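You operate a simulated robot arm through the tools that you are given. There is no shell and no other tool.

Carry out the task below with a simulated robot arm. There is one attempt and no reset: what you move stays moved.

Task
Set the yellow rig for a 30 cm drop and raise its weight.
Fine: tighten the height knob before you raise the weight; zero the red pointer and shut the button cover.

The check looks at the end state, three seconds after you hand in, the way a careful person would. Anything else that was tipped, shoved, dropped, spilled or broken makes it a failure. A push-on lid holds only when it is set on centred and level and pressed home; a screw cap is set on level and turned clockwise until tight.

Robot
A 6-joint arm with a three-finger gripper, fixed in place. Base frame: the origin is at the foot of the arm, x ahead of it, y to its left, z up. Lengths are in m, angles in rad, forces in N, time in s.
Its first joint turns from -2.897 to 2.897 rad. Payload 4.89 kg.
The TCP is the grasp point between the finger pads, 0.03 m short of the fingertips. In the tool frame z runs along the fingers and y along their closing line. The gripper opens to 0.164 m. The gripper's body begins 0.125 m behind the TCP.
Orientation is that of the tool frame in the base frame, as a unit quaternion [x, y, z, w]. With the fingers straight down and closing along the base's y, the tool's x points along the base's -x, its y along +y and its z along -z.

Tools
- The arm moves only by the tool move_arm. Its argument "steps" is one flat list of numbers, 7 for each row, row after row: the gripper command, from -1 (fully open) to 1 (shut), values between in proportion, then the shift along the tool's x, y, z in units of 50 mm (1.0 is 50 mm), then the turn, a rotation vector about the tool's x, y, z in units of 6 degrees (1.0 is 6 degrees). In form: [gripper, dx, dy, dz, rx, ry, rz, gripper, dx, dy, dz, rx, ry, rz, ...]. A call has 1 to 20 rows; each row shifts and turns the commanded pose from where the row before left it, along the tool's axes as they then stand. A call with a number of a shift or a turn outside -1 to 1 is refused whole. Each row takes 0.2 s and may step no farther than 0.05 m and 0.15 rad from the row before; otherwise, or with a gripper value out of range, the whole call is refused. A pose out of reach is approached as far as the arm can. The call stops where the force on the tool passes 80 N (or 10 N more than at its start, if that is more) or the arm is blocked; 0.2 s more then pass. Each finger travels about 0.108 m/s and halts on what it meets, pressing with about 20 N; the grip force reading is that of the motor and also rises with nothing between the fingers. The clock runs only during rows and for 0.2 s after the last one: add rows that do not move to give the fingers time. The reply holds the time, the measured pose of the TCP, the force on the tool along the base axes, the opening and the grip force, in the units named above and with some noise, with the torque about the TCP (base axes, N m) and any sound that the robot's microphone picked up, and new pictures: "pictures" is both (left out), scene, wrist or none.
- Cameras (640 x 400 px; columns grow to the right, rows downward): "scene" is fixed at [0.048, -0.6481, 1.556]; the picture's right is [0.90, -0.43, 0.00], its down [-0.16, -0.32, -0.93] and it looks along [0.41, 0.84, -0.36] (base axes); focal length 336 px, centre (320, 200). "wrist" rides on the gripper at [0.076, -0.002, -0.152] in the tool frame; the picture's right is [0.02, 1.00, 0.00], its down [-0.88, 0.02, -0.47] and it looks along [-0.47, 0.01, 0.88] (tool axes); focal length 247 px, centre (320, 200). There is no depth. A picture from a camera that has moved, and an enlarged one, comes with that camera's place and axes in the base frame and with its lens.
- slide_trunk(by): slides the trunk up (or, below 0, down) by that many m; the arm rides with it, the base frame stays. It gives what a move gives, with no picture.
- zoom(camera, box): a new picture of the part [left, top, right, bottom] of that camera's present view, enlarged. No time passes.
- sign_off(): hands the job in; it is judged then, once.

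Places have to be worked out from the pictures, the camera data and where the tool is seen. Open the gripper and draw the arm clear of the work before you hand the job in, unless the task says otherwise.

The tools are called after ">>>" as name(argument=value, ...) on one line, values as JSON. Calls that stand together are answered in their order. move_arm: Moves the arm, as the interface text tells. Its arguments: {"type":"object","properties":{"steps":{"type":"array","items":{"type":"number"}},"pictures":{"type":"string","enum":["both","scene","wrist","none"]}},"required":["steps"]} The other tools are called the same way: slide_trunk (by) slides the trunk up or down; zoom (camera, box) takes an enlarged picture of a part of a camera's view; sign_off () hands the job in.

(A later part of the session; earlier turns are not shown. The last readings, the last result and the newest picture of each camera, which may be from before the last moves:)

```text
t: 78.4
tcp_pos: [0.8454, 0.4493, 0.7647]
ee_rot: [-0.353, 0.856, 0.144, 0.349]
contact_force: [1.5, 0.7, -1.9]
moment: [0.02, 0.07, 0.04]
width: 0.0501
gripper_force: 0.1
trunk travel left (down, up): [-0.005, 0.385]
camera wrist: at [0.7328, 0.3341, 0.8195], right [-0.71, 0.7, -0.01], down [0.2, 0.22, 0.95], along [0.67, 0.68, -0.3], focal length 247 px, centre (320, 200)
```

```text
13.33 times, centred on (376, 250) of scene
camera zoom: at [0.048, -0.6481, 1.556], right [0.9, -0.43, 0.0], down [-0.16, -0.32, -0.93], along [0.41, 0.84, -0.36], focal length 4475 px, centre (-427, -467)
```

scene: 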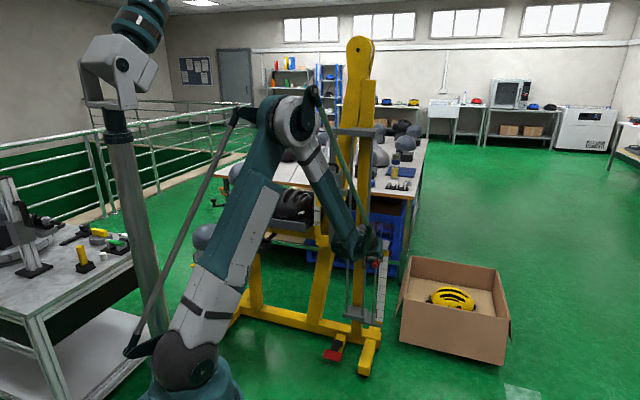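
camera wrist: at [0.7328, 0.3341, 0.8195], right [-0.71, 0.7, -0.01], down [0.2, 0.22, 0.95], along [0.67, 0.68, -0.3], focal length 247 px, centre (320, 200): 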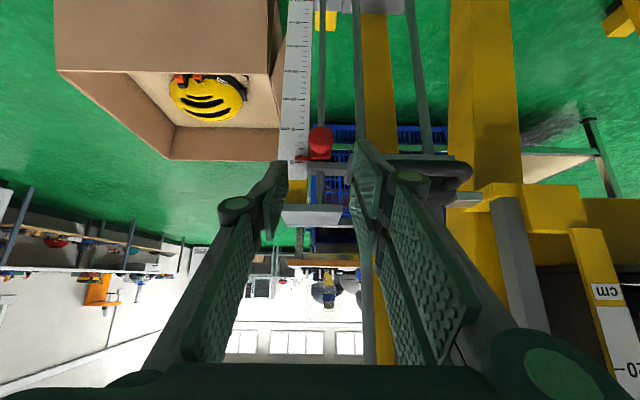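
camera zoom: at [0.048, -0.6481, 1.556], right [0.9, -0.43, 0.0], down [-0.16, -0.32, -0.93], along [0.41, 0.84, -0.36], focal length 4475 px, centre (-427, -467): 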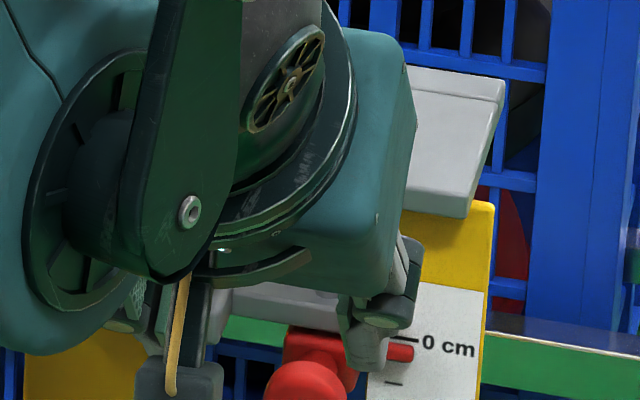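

>>> zoom(camera="wrist", box=[272, 120, 352, 170])

>>> zoom(camera="scene", box=[372, 250, 396, 265])

```text
8.00 times, centred on (312, 145) of wrist
camera zoom: at [0.7328, 0.3341, 0.8195], right [-0.71, 0.7, -0.01], down [0.2, 0.22, 0.95], along [0.67, 0.68, -0.3], focal length 1976 px, centre (384, 640)
```

zoom: 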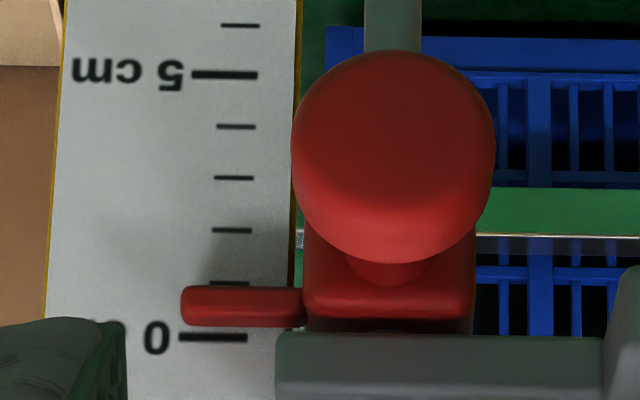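

```text
16.00 times, centred on (384, 258) of scene
camera zoom: at [0.048, -0.6481, 1.556], right [0.9, -0.43, 0.0], down [-0.16, -0.32, -0.93], along [0.41, 0.84, -0.36], focal length 5370 px, centre (-704, -720)
```

zoom: 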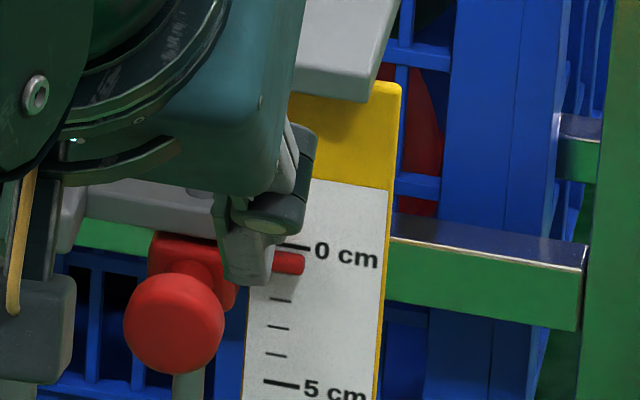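

From this height the needle looks ~0.5 cm below zero, but parallax matters. I lower the camera to the needle's own height (staying clear, tips at F≈0.94) to read it properly.

>>> move_arm(steps=[0.39, 0.34, 0, 0.344, 0, 0, 0, 0.39, 0.34, 0, 0.344, 0, 0, 0, 0.39, 0.34, 0, 0.344, 0, 0, 0, 0.39, 0.34, 0, 0.344, 0, 0, 0, 0.39, 0.34, 0, 0.344, 0, 0, 0], pictures="wrist")

>>> zoom(camera="wrist", box=[256, 190, 384, 270])

```text
t: 79.6
tcp_pos: [0.8444, 0.4484, 0.6424]
ee_rot: [-0.352, 0.856, 0.144, 0.35]
contact_force: [-0.9, 0.0, 1.1]
moment: [0.01, -0.03, -0.01]
width: 0.0499
gripper_force: 0.0
trunk travel left (down, up): [-0.005, 0.385]
camera wrist: at [0.7306, 0.3341, 0.6978], right [-0.71, 0.7, -0.01], down [0.2, 0.22, 0.95], along [0.67, 0.68, -0.3], focal length 247 px, centre (320, 200)
```

wrist: 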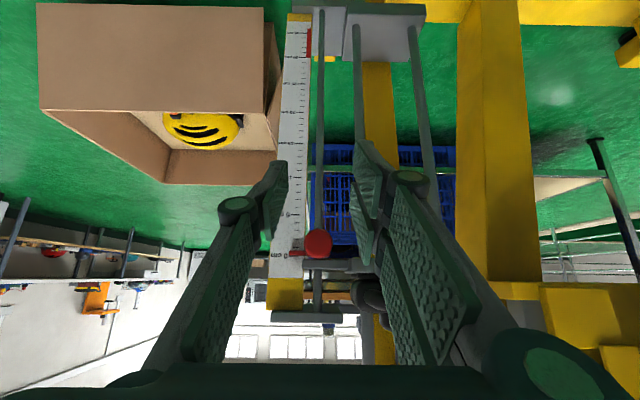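

```text
5.00 times, centred on (320, 230) of wrist
camera zoom: at [0.7306, 0.3341, 0.6978], right [-0.71, 0.7, -0.01], down [0.2, 0.22, 0.95], along [0.67, 0.68, -0.3], focal length 1235 px, centre (320, 50)
```

zoom: 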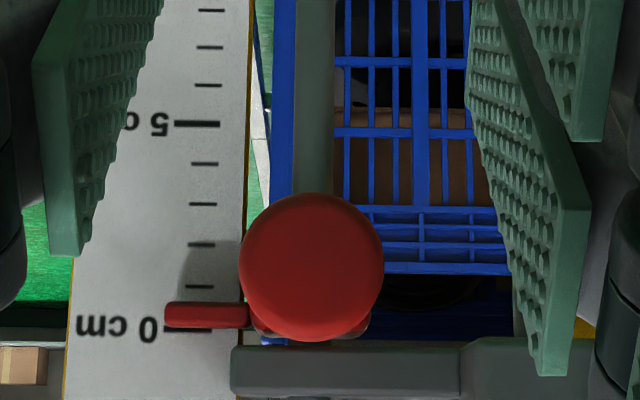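

>>> zoom(camera="wrist", box=[280, 240, 344, 280])

```text
10.00 times, centred on (312, 260) of wrist
camera zoom: at [0.7306, 0.3341, 0.6978], right [-0.71, 0.7, -0.01], down [0.2, 0.22, 0.95], along [0.67, 0.68, -0.3], focal length 2470 px, centre (400, -400)
```

zoom: 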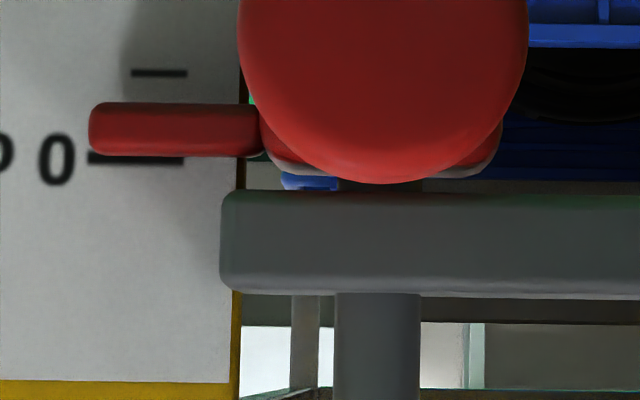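

At level height the needle reads about 0.3 cm and a ~1.5 mm gap remains between slider and arm. I go back, grip the knob again and nudge it up to gentle contact.

>>> move_arm(steps=[0.39, -0.561, 0.007, -0.427, 0, 0, 0, 0.39, -0.561, 0.007, -0.427, 0, 0, 0, 0.39, -0.561, 0.007, -0.427, 0, 0, 0, 0.39, 0, 0, 0.667, 0, 0, 0, 0.39, 0, 0, 0.667, 0, 0, 0, 0.39, 0, 0, 0.667, 0, 0, 0], pictures="wrist")

>>> zoom(camera="wrist", box=[240, 130, 400, 230])

```text
t: 81.0
tcp_pos: [0.9054, 0.5064, 0.6766]
ee_rot: [-0.353, 0.856, 0.143, 0.349]
contact_force: [-21.8, -31.3, 9.3]
moment: [0.85, -0.04, 1.37]
width: 0.0472
gripper_force: 0.1
trunk travel left (down, up): [-0.005, 0.385]
camera wrist: at [0.792, 0.3912, 0.7313], right [-0.71, 0.7, -0.01], down [0.2, 0.22, 0.95], along [0.67, 0.68, -0.3], focal length 247 px, centre (320, 200)
```

wrist: 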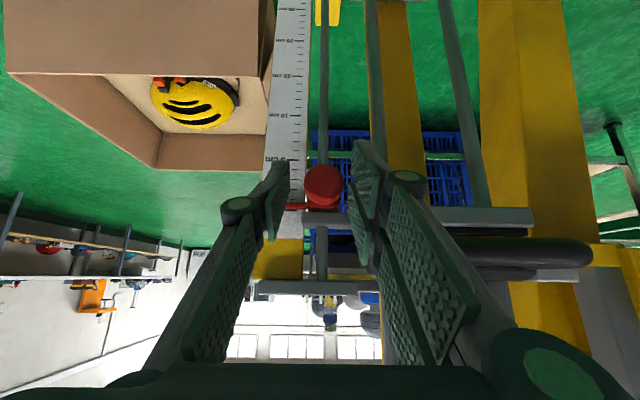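

```text
4.00 times, centred on (320, 180) of wrist
camera zoom: at [0.792, 0.3912, 0.7313], right [-0.71, 0.7, -0.01], down [0.2, 0.22, 0.95], along [0.67, 0.68, -0.3], focal length 988 px, centre (320, 280)
```

zoom: 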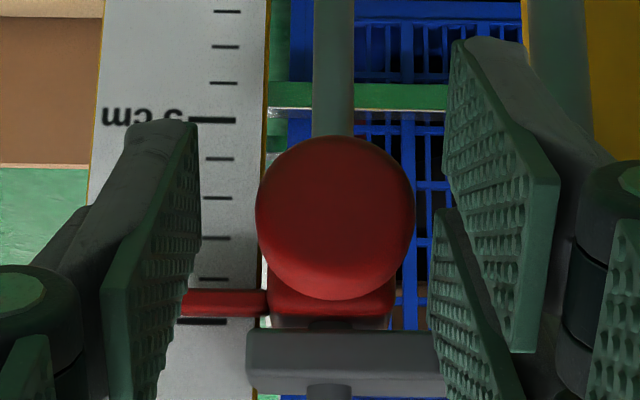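

The left finger is touching the bracket next to the arm – that was the hard stop earlier, not the slider. I back off, close the fingers, and instead push the knob up from underneath, staying below the bracket.

>>> move_arm(steps=[0.39, 0, 0, -0.667, 0, 0, 0, 0.39, 0, 0, -0.667, 0, 0, 0, 0.39, 0, 0, -0.667, 0, 0, 0, 1, 0, 0, 0, 0, 0, 0, 1, 0.36, 0, 0.364, 0, 0, 0, 1, 0.36, 0, 0.364, 0, 0, 0, 1, 0.36, 0, 0.364, 0, 0, 0, 1, 0.36, 0, 0.364, 0, 0, 0, 1, 0.36, 0, 0.364, 0, 0, 0], pictures="wrist")

>>> zoom(camera="wrist", box=[240, 170, 400, 270])

```text
t: 83.0
tcp_pos: [0.8554, 0.4587, 0.62]
ee_rot: [-0.352, 0.856, 0.144, 0.349]
contact_force: [-1.1, -1.0, 1.7]
moment: [-0.01, 0.0, -0.01]
width: 0.0001
gripper_force: 19.8
trunk travel left (down, up): [-0.005, 0.385]
camera wrist: at [0.7417, 0.3446, 0.6746], right [-0.71, 0.7, -0.01], down [0.2, 0.22, 0.95], along [0.67, 0.68, -0.3], focal length 247 px, centre (320, 200)
```

wrist: 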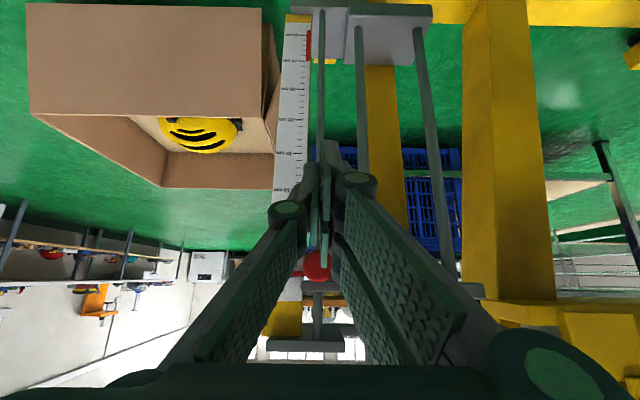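

```text
4.00 times, centred on (320, 220) of wrist
camera zoom: at [0.7417, 0.3446, 0.6746], right [-0.71, 0.7, -0.01], down [0.2, 0.22, 0.95], along [0.67, 0.68, -0.3], focal length 988 px, centre (320, 120)
```

zoom: 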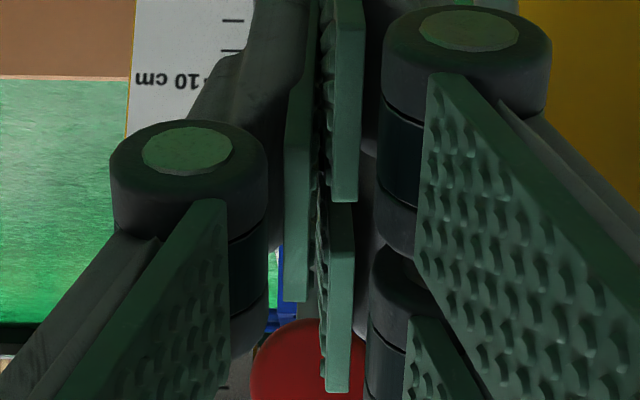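

Now I bring the closed fingertips under the knob and rise to just below contact.

>>> move_arm(steps=[1, -0.445, 0, 0.187, 0, 0, 0, 1, -0.445, 0, 0.187, 0, 0, 0, 1, -0.07, 0, -0.071, 0, 0, 0, 1, -0.07, 0, -0.071, 0, 0, 0, 1, -0.07, 0, -0.071, 0, 0, 0], pictures="wrist")

>>> zoom(camera="wrist", box=[240, 150, 400, 250])

```text
t: 84.2
tcp_pos: [0.8831, 0.4907, 0.6463]
ee_rot: [-0.354, 0.858, 0.143, 0.345]
contact_force: [-19.3, -15.0, -24.3]
moment: [-0.42, 0.4, 0.13]
width: 0.0001
gripper_force: 20.5
trunk travel left (down, up): [-0.005, 0.385]
stopped in row 5: the force on the tool passed its limit at 90 N (the readings are from after the stop); the commanded pose is now the measured one
camera wrist: at [0.7709, 0.3761, 0.7027], right [-0.72, 0.7, -0.01], down [0.21, 0.23, 0.95], along [0.67, 0.68, -0.31], focal length 247 px, centre (320, 200)
```

wrist: 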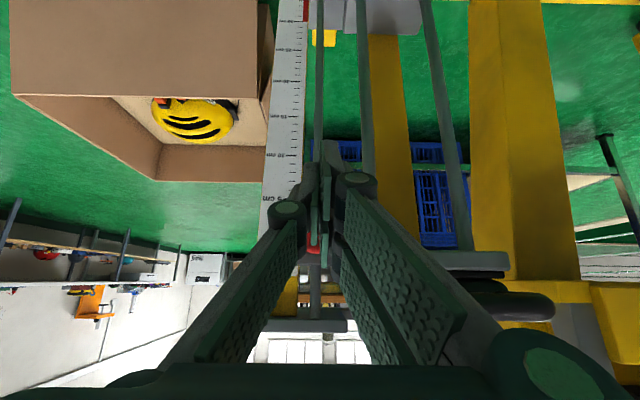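

```text
4.00 times, centred on (320, 200) of wrist
camera zoom: at [0.7709, 0.3761, 0.7027], right [-0.72, 0.7, -0.01], down [0.21, 0.23, 0.95], along [0.67, 0.68, -0.31], focal length 988 px, centre (320, 200)
```

zoom: 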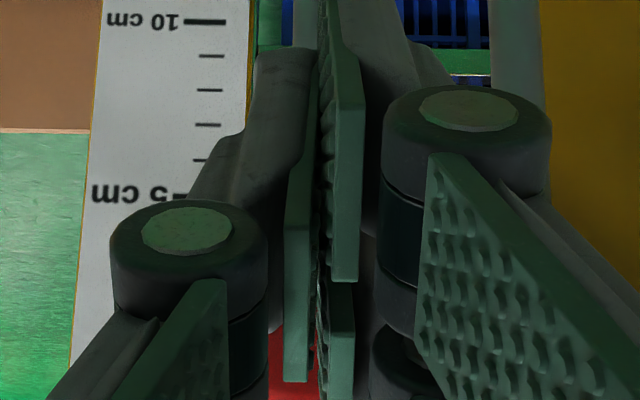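

The knob resisted at 90 N, so it may already be at its upper limit. I drop away and read the needle again at level height.

>>> move_arm(steps=[1, 0.2, 0, 0.2, 0, 0, 0, 1, 0.2, 0, 0.2, 0, 0, 0, 1, 0.4, 0, -0.4, 0, 0, 0, 1, 0.4, 0, -0.4, 0, 0, 0, 0.39, 0, 0, -0.5, 0, 0, 0, 0.39, -0.03, 0, -0.05, 0, 0, 0, 0.39, 0, 0, 0, 0, 0, 0], pictures="wrist")

>>> zoom(camera="wrist", box=[280, 220, 360, 270])

```text
t: 85.8
tcp_pos: [0.8316, 0.4379, 0.6423]
ee_rot: [-0.353, 0.857, 0.143, 0.347]
contact_force: [0.1, 0.0, 0.3]
moment: [0.02, 0.05, -0.02]
width: 0.0498
gripper_force: 0.1
trunk travel left (down, up): [-0.005, 0.385]
camera wrist: at [0.7196, 0.3238, 0.6986], right [-0.72, 0.7, -0.01], down [0.2, 0.23, 0.95], along [0.67, 0.68, -0.31], focal length 247 px, centre (320, 200)
```

wrist: 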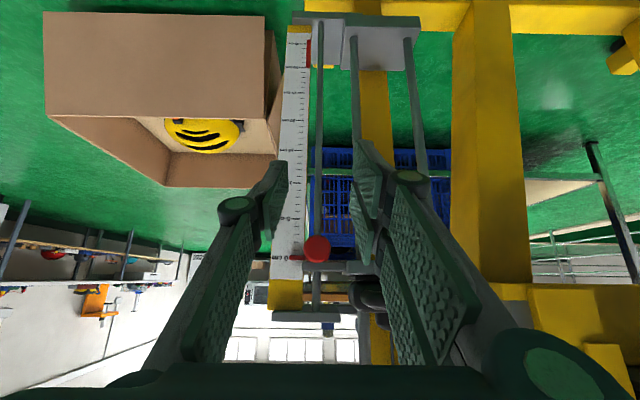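

```text
8.00 times, centred on (320, 245) of wrist
camera zoom: at [0.7196, 0.3238, 0.6986], right [-0.72, 0.7, -0.01], down [0.2, 0.23, 0.95], along [0.67, 0.68, -0.31], focal length 1976 px, centre (320, -160)
```

zoom: 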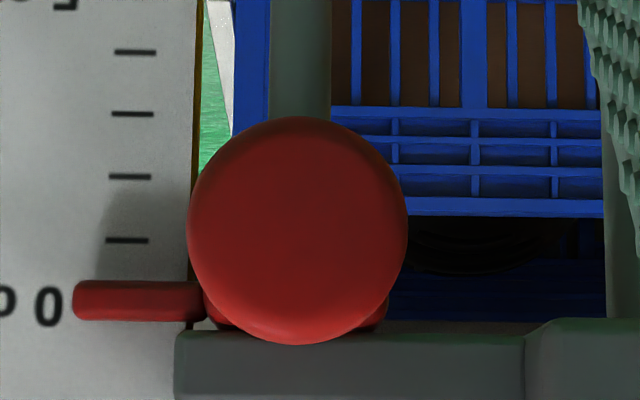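

The needle now covers the 0 tick (within ~0.5 mm) with the slider just under the arm – pointer zeroed. Next I back away, rise and roll so the camera views the weight and the carriage's catch.

>>> move_arm(steps=[0.39, 0, 0, -0.5, 0, 0, 0, 0.39, -0.5, 0, -0.5, 0, 0, 0, 0.39, -0.5, 0, -0.5, 0, 0, 0, 0.39, -0.5, 0, -0.5, 0, 0, 0, 0.39, -0.5, 0, -0.5, 0, 0, 0, 0.39, 0, 0.985, 0, 0, 0, 0, 0.39, 0, 0.985, 0, 0, 0, 0, 0.39, 0, 0, 0, 0, 0, 1, 0.39, 0, 0, 0, 0, 0, 1, 0.39, 0, 0, 0, 0, 0, 1, 0.39, 0, 0, 0, 0, 0, 1, 0.39, 0, 0, 0, 0, 0, 1, 0.39, 0, 0, 0, 0, 0, 1, 0.39, 0, 0, 0, 0, 0, 1, 0.39, 0, 0, 0, 0, 0, 1, 0.39, 0, 0, 0, 0, 0, 1, 0.39, 0, 0, 0, 0, 0, 1], pictures="none")

>>> move_arm(steps=[0.39, 0, 0, 0, 0, 0, 1, 0.39, 0, 0, 0, 0, 0, 1, 0.39, 0, 0, 0, 0, 0, 1, 0.39, 0, 0, 0, 0, 0, 1, 0.39, 0, 0, 0, 0, 0, 1], pictures="both")

>>> zoom(camera="scene", box=[320, 180, 416, 240])

>>> zoom(camera="scene", box=[340, 230, 404, 270])

```text
t: 89.4
tcp_pos: [0.7514, 0.4962, 0.8004]
ee_rot: [0.123, 0.919, 0.297, 0.227]
contact_force: [0.5, -0.3, -0.2]
moment: [0.02, -0.01, 0.0]
width: 0.0502
gripper_force: 0.0
trunk travel left (down, up): [-0.005, 0.385]
```

```text
t: 90.6
tcp_pos: [0.7525, 0.497, 0.8012]
ee_rot: [0.357, 0.856, 0.345, 0.143]
contact_force: [-0.3, -1.3, 0.7]
moment: [-0.01, 0.01, 0.01]
width: 0.0502
gripper_force: 0.1
trunk travel left (down, up): [-0.005, 0.385]
camera wrist: at [0.6227, 0.4765, 0.909], right [0.5, 0.52, 0.69], down [0.4, -0.85, 0.35], along [0.77, 0.1, -0.63], focal length 247 px, centre (320, 200)
```

scene: 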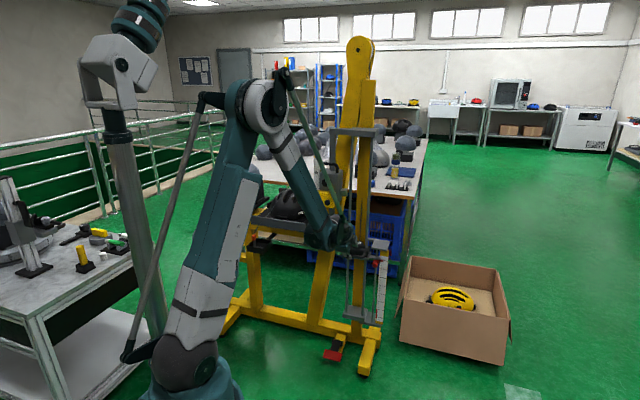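
wrist: 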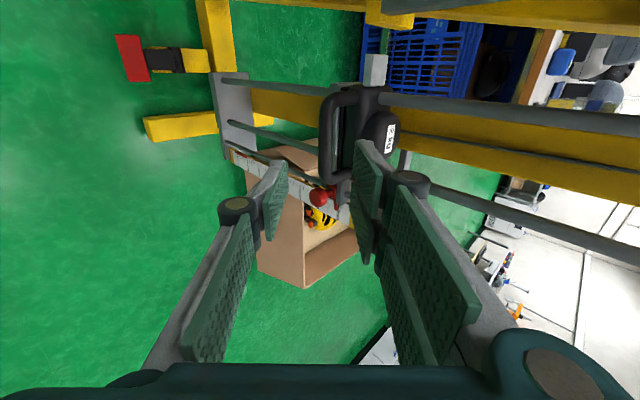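

```text
6.67 times, centred on (368, 210) of scene
camera zoom: at [0.048, -0.6481, 1.556], right [0.9, -0.43, 0.0], down [-0.16, -0.32, -0.93], along [0.41, 0.84, -0.36], focal length 2238 px, centre (0, 133)
```

zoom: 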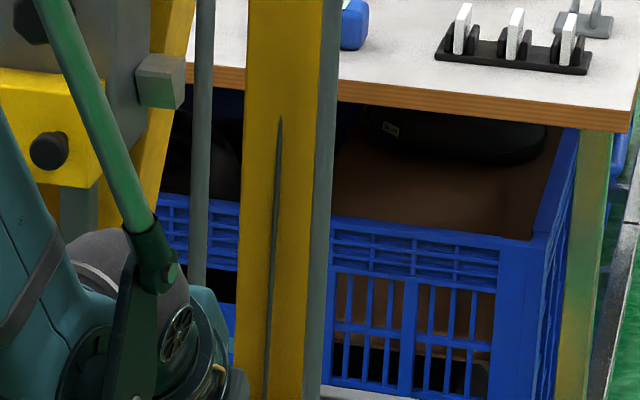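

```text
10.00 times, centred on (372, 250) of scene
camera zoom: at [0.048, -0.6481, 1.556], right [0.9, -0.43, 0.0], down [-0.16, -0.32, -0.93], along [0.41, 0.84, -0.36], focal length 3356 px, centre (-200, -300)
```

zoom: 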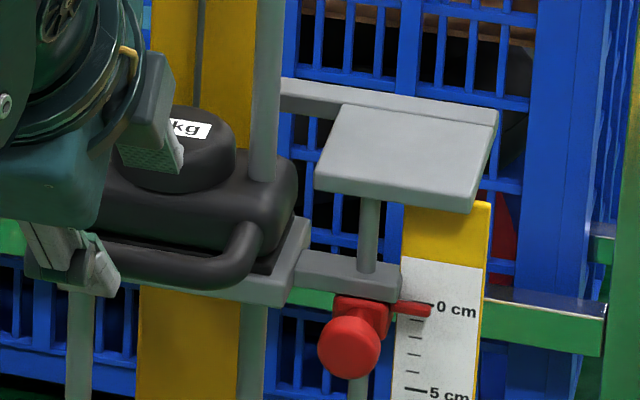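

Pointer confirmed at 0 from the scene camera too. Now I zoom on the weight's handle from here.

>>> zoom(camera="wrist", box=[270, 40, 430, 140])

>>> zoom(camera="wrist", box=[290, 90, 418, 170])

```text
4.00 times, centred on (350, 90) of wrist
camera zoom: at [0.6227, 0.4765, 0.909], right [0.5, 0.52, 0.69], down [0.4, -0.85, 0.35], along [0.77, 0.1, -0.63], focal length 988 px, centre (200, 640)
```

zoom: 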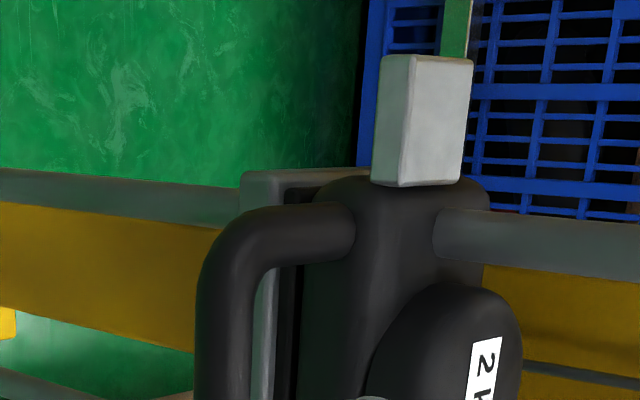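

```text
5.00 times, centred on (354, 130) of wrist
camera zoom: at [0.6227, 0.4765, 0.909], right [0.5, 0.52, 0.69], down [0.4, -0.85, 0.35], along [0.77, 0.1, -0.63], focal length 1235 px, centre (150, 550)
```

zoom: 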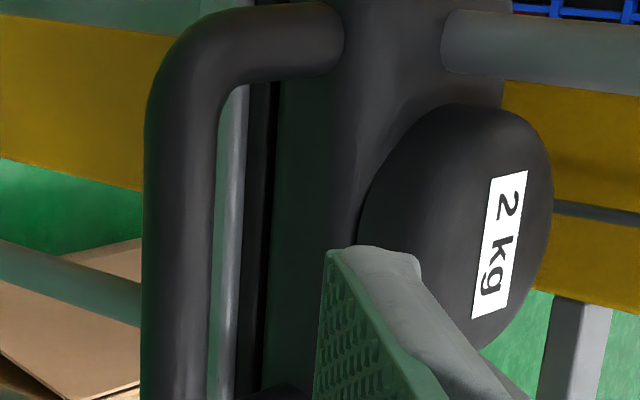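

Handle bar at about (0.816, 0.570, 0.707), ~17 mm thick, with a ~28 mm gap behind it. I move in along the tool axis with the fingers 34 mm open.

>>> move_arm(steps=[0.585, 0.142, 0.086, 0.6, 0, 0, 0, 0.585, 0, 0, 0.6, 0, 0, 0, 0.585, 0, 0, 0.6, 0, 0, 0, 0.585, 0, 0, 0.61, 0, 0, 0], pictures="wrist")

>>> zoom(camera="wrist", box=[240, 110, 400, 210])

```text
t: 91.6
tcp_pos: [0.8076, 0.5649, 0.7167]
ee_rot: [0.356, 0.856, 0.345, 0.143]
contact_force: [3.8, -3.3, -0.6]
moment: [-0.01, -0.04, -0.15]
width: 0.0343
gripper_force: 0.5
trunk travel left (down, up): [-0.005, 0.385]
camera wrist: at [0.678, 0.5435, 0.8253], right [0.5, 0.52, 0.69], down [0.4, -0.85, 0.35], along [0.77, 0.1, -0.63], focal length 247 px, centre (320, 200)
```

wrist: 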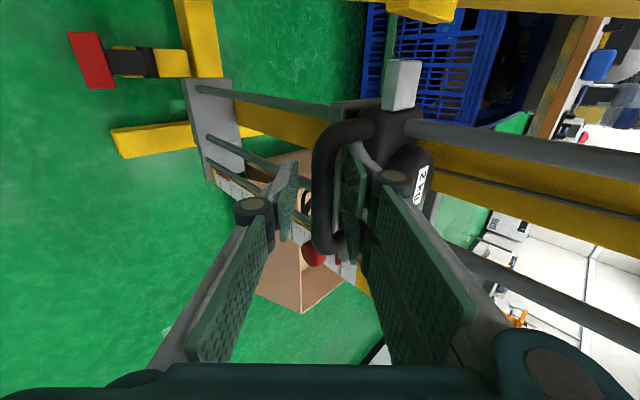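

```text
4.00 times, centred on (320, 160) of wrist
camera zoom: at [0.678, 0.5435, 0.8253], right [0.5, 0.52, 0.69], down [0.4, -0.85, 0.35], along [0.77, 0.1, -0.63], focal length 988 px, centre (320, 360)
```

zoom: 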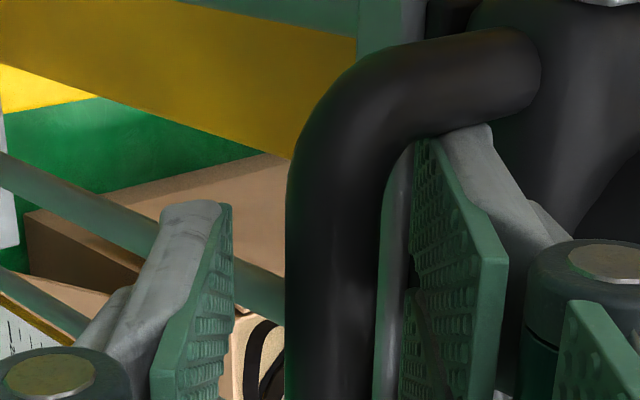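

The bar is between the pads. I shift 4 mm right (the finger grazes the handle's leg), close, and check the grip.

>>> move_arm(steps=[0.585, -0.08, 0, 0, 0, 0, 0, 1, 0, 0, 0, 0, 0, 0, 1, 0, 0, 0, 0, 0, 0, 1, 0, 0, 0, 0, 0, 0], pictures="wrist")

>>> zoom(camera="wrist", box=[240, 110, 400, 210])

```text
t: 92.6
tcp_pos: [0.8131, 0.5629, 0.7176]
ee_rot: [0.356, 0.855, 0.348, 0.145]
contact_force: [48.4, 40.2, 38.4]
moment: [1.21, 0.93, -2.11]
width: 0.0156
gripper_force: 45.0
trunk travel left (down, up): [-0.005, 0.385]
camera wrist: at [0.682, 0.5416, 0.8259], right [0.49, 0.52, 0.7], down [0.4, -0.85, 0.35], along [0.77, 0.1, -0.62], focal length 247 px, centre (320, 200)
```

wrist: 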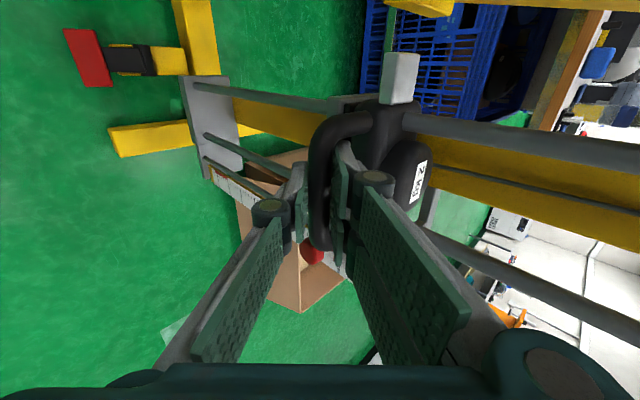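

```text
4.00 times, centred on (320, 160) of wrist
camera zoom: at [0.682, 0.5416, 0.8259], right [0.49, 0.52, 0.7], down [0.4, -0.85, 0.35], along [0.77, 0.1, -0.62], focal length 988 px, centre (320, 360)
```

zoom: 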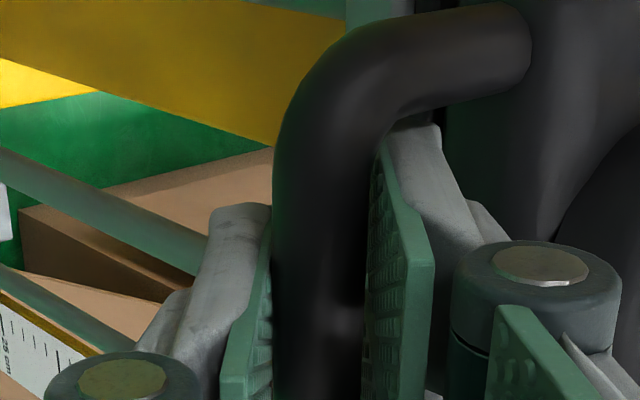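

Gripped at 15.6 mm but the arm is being pulled ~70 N along the closing direction (bar off-centre by ~3.5 mm). I relieve that before lifting.

>>> move_arm(steps=[1, 0, 0.035, 0, 0, 0, 0, 1, 0, 0.035, 0, 0, 0, 0], pictures="none")

```text
t: 93.2
tcp_pos: [0.8113, 0.5638, 0.7186]
ee_rot: [0.357, 0.856, 0.346, 0.143]
contact_force: [28.1, 18.5, 15.2]
moment: [1.2, 0.83, -1.58]
width: 0.0152
gripper_force: 45.6
trunk travel left (down, up): [-0.005, 0.385]
```

>>> move_arm(steps=[1, 0, 0.03, 0, 0, 0, 0, 1, 0, 0.07, -0.072, 0, 0, 0, 1, 0, 0.07, -0.072, 0, 0, 0, 1, 0, 0.07, -0.072, 0, 0, 0], pictures="wrist")

>>> zoom(camera="wrist", box=[240, 60, 432, 180])

>>> zoom(camera="scene", box=[320, 215, 416, 275])

```text
t: 94.2
tcp_pos: [0.814, 0.5627, 0.7348]
ee_rot: [0.356, 0.856, 0.345, 0.143]
contact_force: [-20.2, -15.1, -20.6]
moment: [0.41, 0.54, -1.1]
width: 0.015
gripper_force: 45.2
trunk travel left (down, up): [-0.005, 0.385]
camera wrist: at [0.6829, 0.5417, 0.8428], right [0.5, 0.52, 0.69], down [0.4, -0.85, 0.35], along [0.77, 0.1, -0.63], focal length 247 px, centre (320, 200)
```

wrist: 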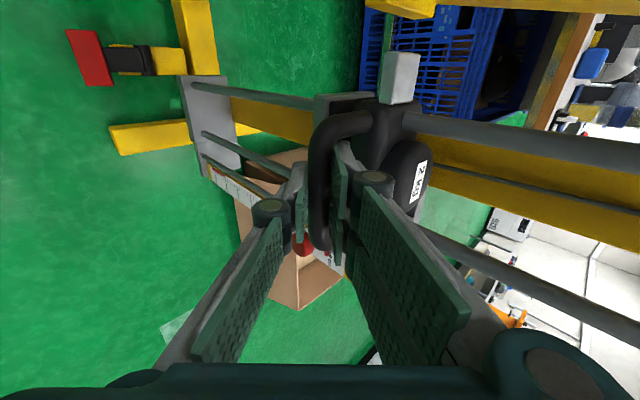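

```text
3.33 times, centred on (336, 120) of wrist
camera zoom: at [0.6829, 0.5417, 0.8428], right [0.5, 0.52, 0.69], down [0.4, -0.85, 0.35], along [0.77, 0.1, -0.63], focal length 823 px, centre (267, 467)
```

zoom: 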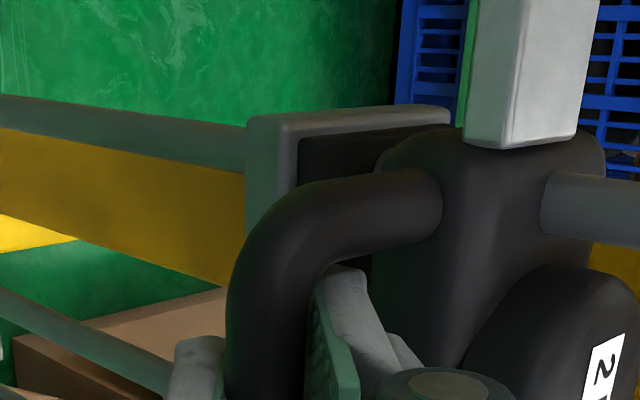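

```text
6.67 times, centred on (368, 245) of scene
camera zoom: at [0.048, -0.6481, 1.556], right [0.9, -0.43, 0.0], down [-0.16, -0.32, -0.93], along [0.41, 0.84, -0.36], focal length 2238 px, centre (0, -100)
```

zoom: 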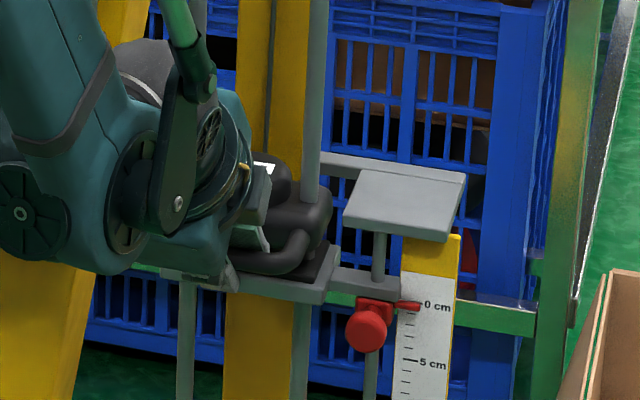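

The 2 kg weight is off its seat (20 N on the tool) and the bracket/pointer stayed put. I ease back ~1 mm and raise it 20 cm straight up.

>>> move_arm(steps=[1, 0, -0.017, -0.017, 0, 0, 0, 1, 0, 0.277, -0.288, 0, 0, 0, 1, 0, 0.277, -0.288, 0, 0, 0, 1, 0, 0.277, -0.288, 0, 0, 0, 1, 0, 0.277, -0.288, 0, 0, 0, 1, 0, 0.277, -0.288, 0, 0, 0], pictures="wrist")

```text
t: 95.6
tcp_pos: [0.8113, 0.5603, 0.8344]
ee_rot: [0.356, 0.856, 0.345, 0.144]
contact_force: [11.9, 17.4, -20.1]
moment: [0.32, 0.4, -0.94]
width: 0.0146
gripper_force: 45.4
trunk travel left (down, up): [-0.005, 0.385]
camera wrist: at [0.683, 0.5401, 0.942], right [0.5, 0.52, 0.69], down [0.4, -0.85, 0.35], along [0.77, 0.1, -0.63], focal length 247 px, centre (320, 200)
```

wrist: 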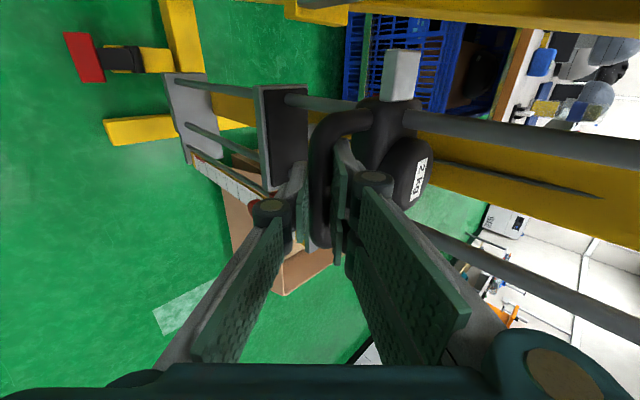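

Rising smoothly at a steady 20 N. Another 12 cm, then I check the catch.

>>> move_arm(steps=[1, 0, 0.277, -0.288, 0, 0, 0, 1, 0, 0.277, -0.288, 0, 0, 0, 1, 0, 0.277, -0.288, 0, 0, 0, 1, 0, 0.277, -0.288, 0, 0, 0, 1, 0, 0.277, -0.288, 0, 0, 0, 1, 0, 0.277, -0.288, 0, 0, 0], pictures="both")

>>> zoom(camera="wrist", box=[320, 0, 480, 100])

>>> zoom(camera="scene", box=[312, 170, 408, 230])

```text
t: 97.0
tcp_pos: [0.8124, 0.5612, 0.9548]
ee_rot: [0.357, 0.856, 0.345, 0.144]
contact_force: [-9.0, -41.2, -21.4]
moment: [-0.13, 0.36, -0.79]
width: 0.0145
gripper_force: 44.6
trunk travel left (down, up): [-0.005, 0.385]
camera wrist: at [0.6831, 0.5402, 1.0636], right [0.5, 0.52, 0.69], down [0.4, -0.85, 0.35], along [0.77, 0.1, -0.63], focal length 247 px, centre (320, 200)
```

scene: 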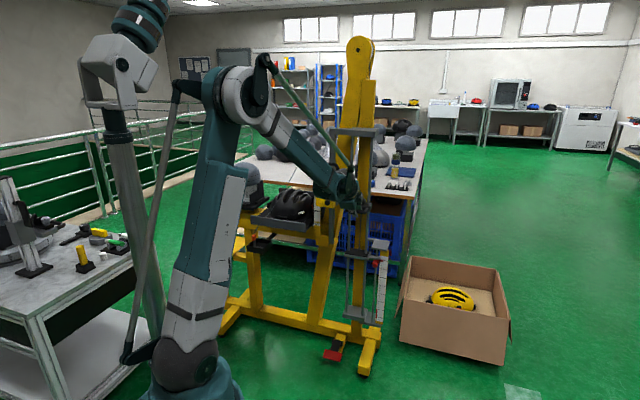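
wrist: 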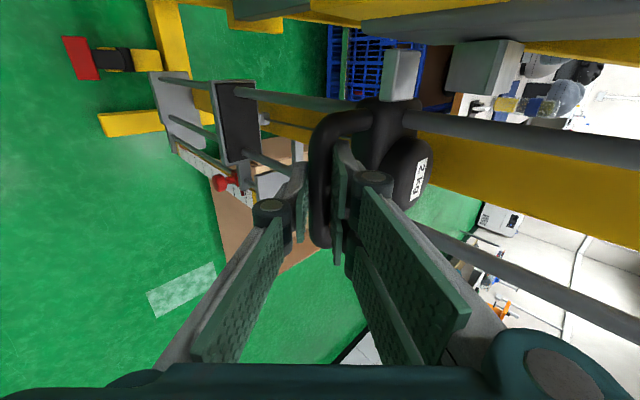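

```text
4.00 times, centred on (400, 50) of wrist
camera zoom: at [0.6831, 0.5402, 1.0636], right [0.5, 0.52, 0.69], down [0.4, -0.85, 0.35], along [0.77, 0.1, -0.63], focal length 988 px, centre (0, 800)
```

zoom: 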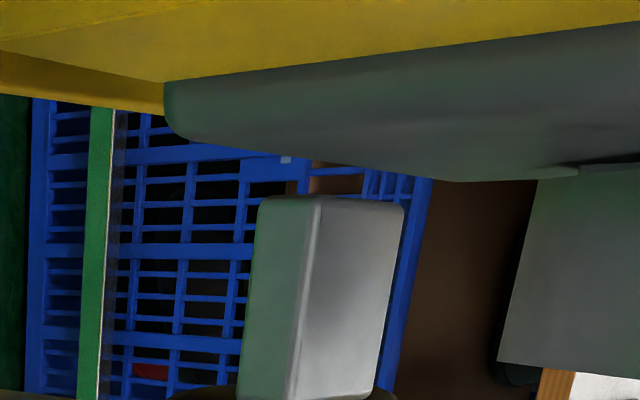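

```text
6.67 times, centred on (360, 200) of scene
camera zoom: at [0.048, -0.6481, 1.556], right [0.9, -0.43, 0.0], down [-0.16, -0.32, -0.93], along [0.41, 0.84, -0.36], focal length 2238 px, centre (53, 200)
```

zoom: 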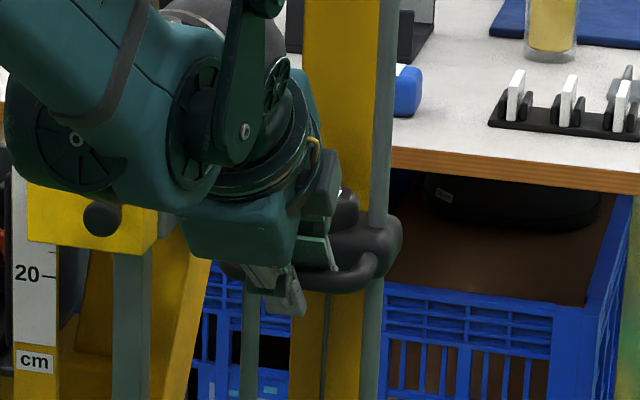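

Weight lug is ~4 cm below the carriage's catch. I look at the catch closely before going on.

>>> zoom(camera="wrist", box=[370, 20, 562, 140])

```text
3.33 times, centred on (466, 80) of wrist
camera zoom: at [0.6831, 0.5402, 1.0636], right [0.5, 0.52, 0.69], down [0.4, -0.85, 0.35], along [0.77, 0.1, -0.63], focal length 823 px, centre (-167, 600)
```

zoom: 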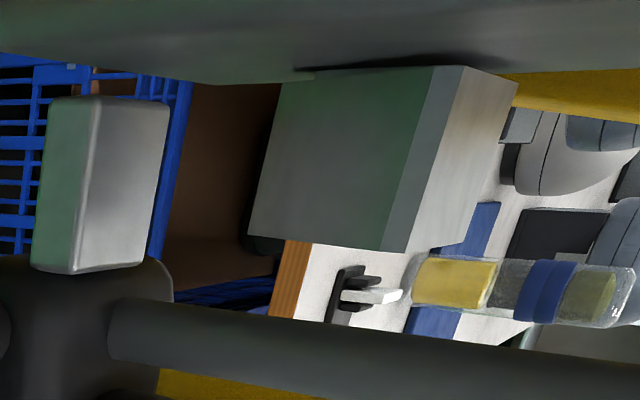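

The catch has a sloped underside like a spring latch. I correct the small lateral load and continue up in 1 cm rows, watching force and sound.

>>> move_arm(steps=[1, -0.02, -0.02, -0.02, 0, 0, 0, 1, 0, 0.139, -0.144, 0, 0, 0, 1, 0, 0.139, -0.144, 0, 0, 0, 1, 0, 0.139, -0.144, 0, 0, 0], pictures="wrist")

>>> zoom(camera="wrist", box=[350, 10, 542, 130])

```text
t: 98.0
tcp_pos: [0.8117, 0.5612, 0.9855]
ee_rot: [0.356, 0.856, 0.347, 0.144]
contact_force: [3.7, -29.1, -21.2]
moment: [0.53, 0.54, -0.41]
width: 0.0145
gripper_force: 44.9
trunk travel left (down, up): [-0.005, 0.385]
camera wrist: at [0.683, 0.54, 1.0938], right [0.5, 0.52, 0.69], down [0.4, -0.85, 0.35], along [0.77, 0.1, -0.63], focal length 247 px, centre (320, 200)
```

wrist: 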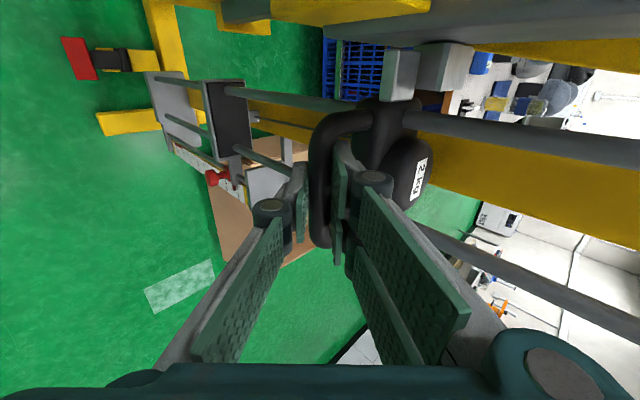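

```text
3.33 times, centred on (446, 70) of wrist
camera zoom: at [0.683, 0.54, 1.0938], right [0.5, 0.52, 0.69], down [0.4, -0.85, 0.35], along [0.77, 0.1, -0.63], focal length 823 px, centre (-100, 633)
```

zoom: 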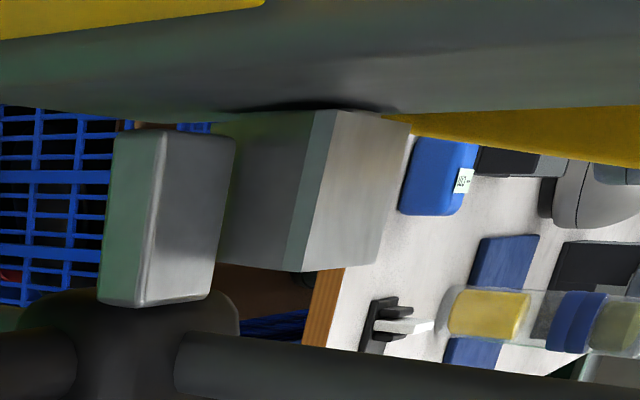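

>>> move_arm(steps=[1, -0.02, -0.01, -0.01, 0, 0, 0, 1, 0, 0.1, -0.104, 0, 0, 0, 1, 0, 0.1, -0.104, 0, 0, 0, 1, 0, 0.1, -0.104, 0, 0, 0], pictures="wrist")

>>> zoom(camera="wrist", box=[350, 10, 542, 130])

```text
t: 99.0
tcp_pos: [0.8126, 0.561, 1.0079]
ee_rot: [0.356, 0.856, 0.346, 0.142]
contact_force: [-17.3, -17.6, -19.1]
moment: [0.78, 0.76, -0.24]
width: 0.0145
gripper_force: 44.9
trunk travel left (down, up): [-0.005, 0.385]
camera wrist: at [0.683, 0.5398, 1.1158], right [0.5, 0.52, 0.69], down [0.4, -0.85, 0.35], along [0.77, 0.1, -0.63], focal length 247 px, centre (320, 200)
```

wrist: 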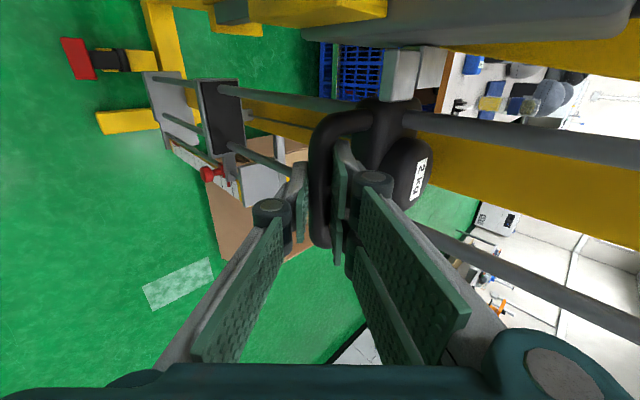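

```text
3.33 times, centred on (446, 70) of wrist
camera zoom: at [0.683, 0.5398, 1.1158], right [0.5, 0.52, 0.69], down [0.4, -0.85, 0.35], along [0.77, 0.1, -0.63], focal length 823 px, centre (-100, 633)
```

zoom: 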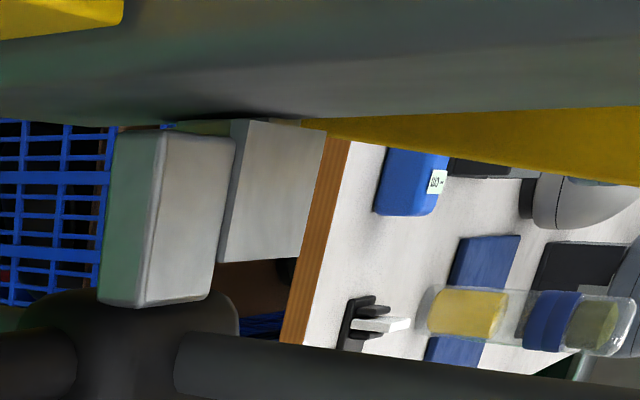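

>>> move_arm(steps=[1, 0, -0.01, -0.01, 0, 0, 0, 1, 0, 0.1, -0.104, 0, 0, 0, 1, 0, 0.1, -0.104, 0, 0, 0], pictures="wrist")

>>> zoom(camera="wrist", box=[350, 10, 542, 130])

>>> zoom(camera="scene", box=[312, 165, 392, 215])

```text
t: 99.8
tcp_pos: [0.8125, 0.561, 1.0206]
ee_rot: [0.356, 0.856, 0.346, 0.142]
contact_force: [-1.4, 24.7, -17.4]
moment: [0.66, 0.58, -0.8]
width: 0.0147
gripper_force: 45.1
trunk travel left (down, up): [-0.005, 0.385]
camera wrist: at [0.683, 0.5397, 1.129], right [0.49, 0.52, 0.69], down [0.4, -0.85, 0.35], along [0.77, 0.1, -0.63], focal length 247 px, centre (320, 200)
```

wrist: 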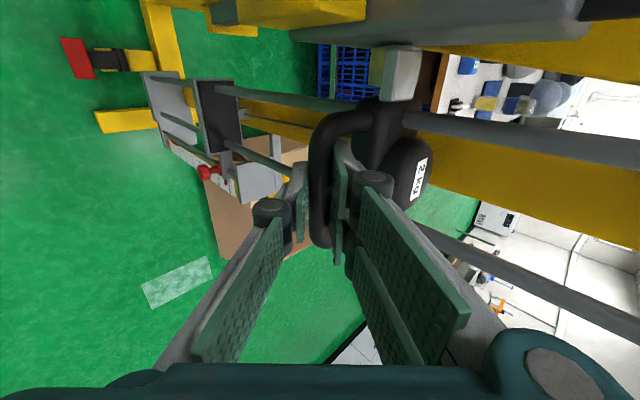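

```text
3.33 times, centred on (446, 70) of wrist
camera zoom: at [0.683, 0.5397, 1.129], right [0.49, 0.52, 0.69], down [0.4, -0.85, 0.35], along [0.77, 0.1, -0.63], focal length 823 px, centre (-100, 633)
```

zoom: 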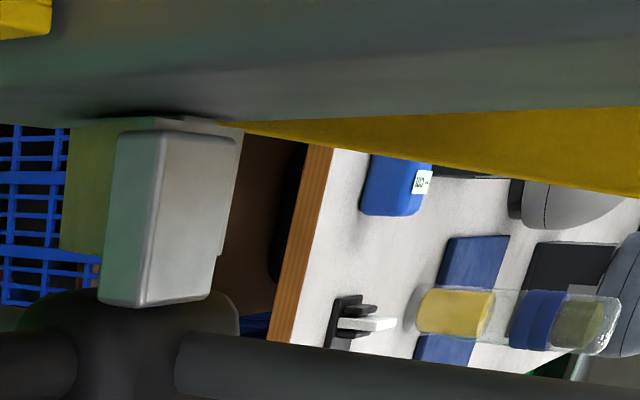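

```text
8.00 times, centred on (352, 190) of scene
camera zoom: at [0.048, -0.6481, 1.556], right [0.9, -0.43, 0.0], down [-0.16, -0.32, -0.93], along [0.41, 0.84, -0.36], focal length 2685 px, centre (64, 280)
```

zoom: 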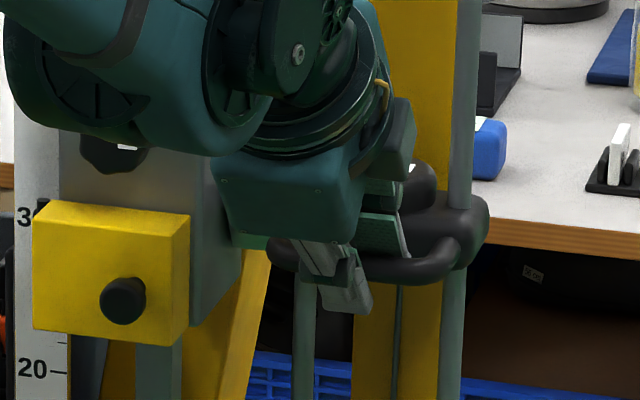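

No resistance yet and the lug is overlapping the catch's level. I keep raising in 5 mm rows.

>>> move_arm(steps=[1, 0, 0.07, -0.072, 0, 0, 0, 1, 0, 0.07, -0.072, 0, 0, 0, 1, 0, 0, 0, 0, 0, 0], pictures="wrist")

>>> zoom(camera="wrist", box=[350, 10, 542, 130])

```text
t: 100.6
tcp_pos: [0.8121, 0.5613, 1.0308]
ee_rot: [0.357, 0.856, 0.346, 0.144]
contact_force: [10.0, 23.9, -19.1]
moment: [0.06, 0.13, -0.9]
width: 0.0144
gripper_force: 45.5
trunk travel left (down, up): [-0.005, 0.385]
camera wrist: at [0.683, 0.5396, 1.1389], right [0.5, 0.52, 0.69], down [0.4, -0.85, 0.35], along [0.77, 0.1, -0.63], focal length 247 px, centre (320, 200)
```

wrist: 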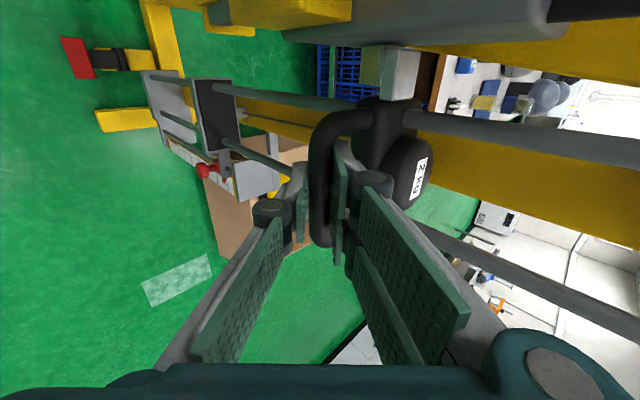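

```text
3.33 times, centred on (446, 70) of wrist
camera zoom: at [0.683, 0.5396, 1.1389], right [0.5, 0.52, 0.69], down [0.4, -0.85, 0.35], along [0.77, 0.1, -0.63], focal length 823 px, centre (-100, 633)
```

zoom: 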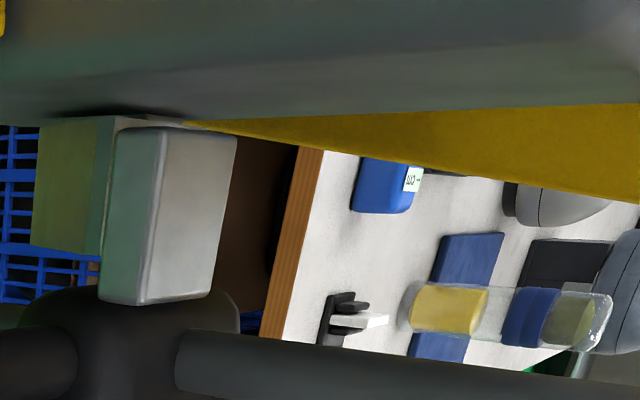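

>>> move_arm(steps=[1, 0, 0.07, -0.072, 0, 0, 0, 1, 0, 0.07, -0.072, 0, 0, 0, 1, 0, 0, 0, 0, 0, 0], pictures="wrist")

>>> zoom(camera="wrist", box=[350, 10, 542, 130])

```text
t: 101.4
tcp_pos: [0.813, 0.5599, 1.0417]
ee_rot: [0.356, 0.856, 0.345, 0.144]
contact_force: [5.4, 18.4, -19.2]
moment: [0.23, 0.3, -0.65]
width: 0.0147
gripper_force: 45.0
trunk travel left (down, up): [-0.005, 0.385]
camera wrist: at [0.6831, 0.5395, 1.149], right [0.5, 0.52, 0.69], down [0.4, -0.85, 0.35], along [0.77, 0.1, -0.63], focal length 247 px, centre (320, 200)
```

wrist: 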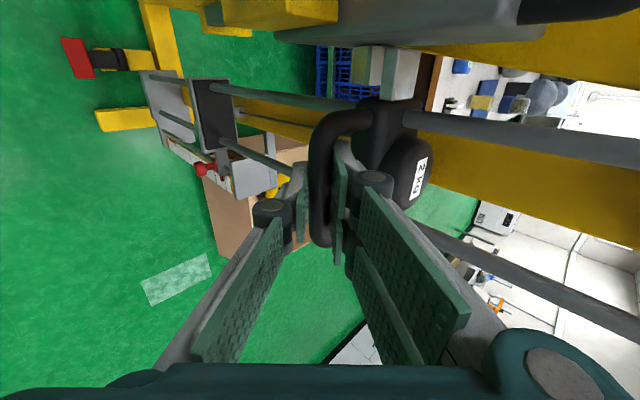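

```text
3.33 times, centred on (446, 70) of wrist
camera zoom: at [0.6831, 0.5395, 1.149], right [0.5, 0.52, 0.69], down [0.4, -0.85, 0.35], along [0.77, 0.1, -0.63], focal length 823 px, centre (-100, 633)
```

zoom: 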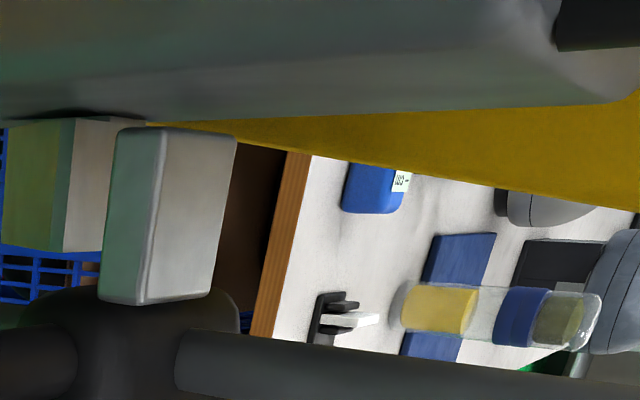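

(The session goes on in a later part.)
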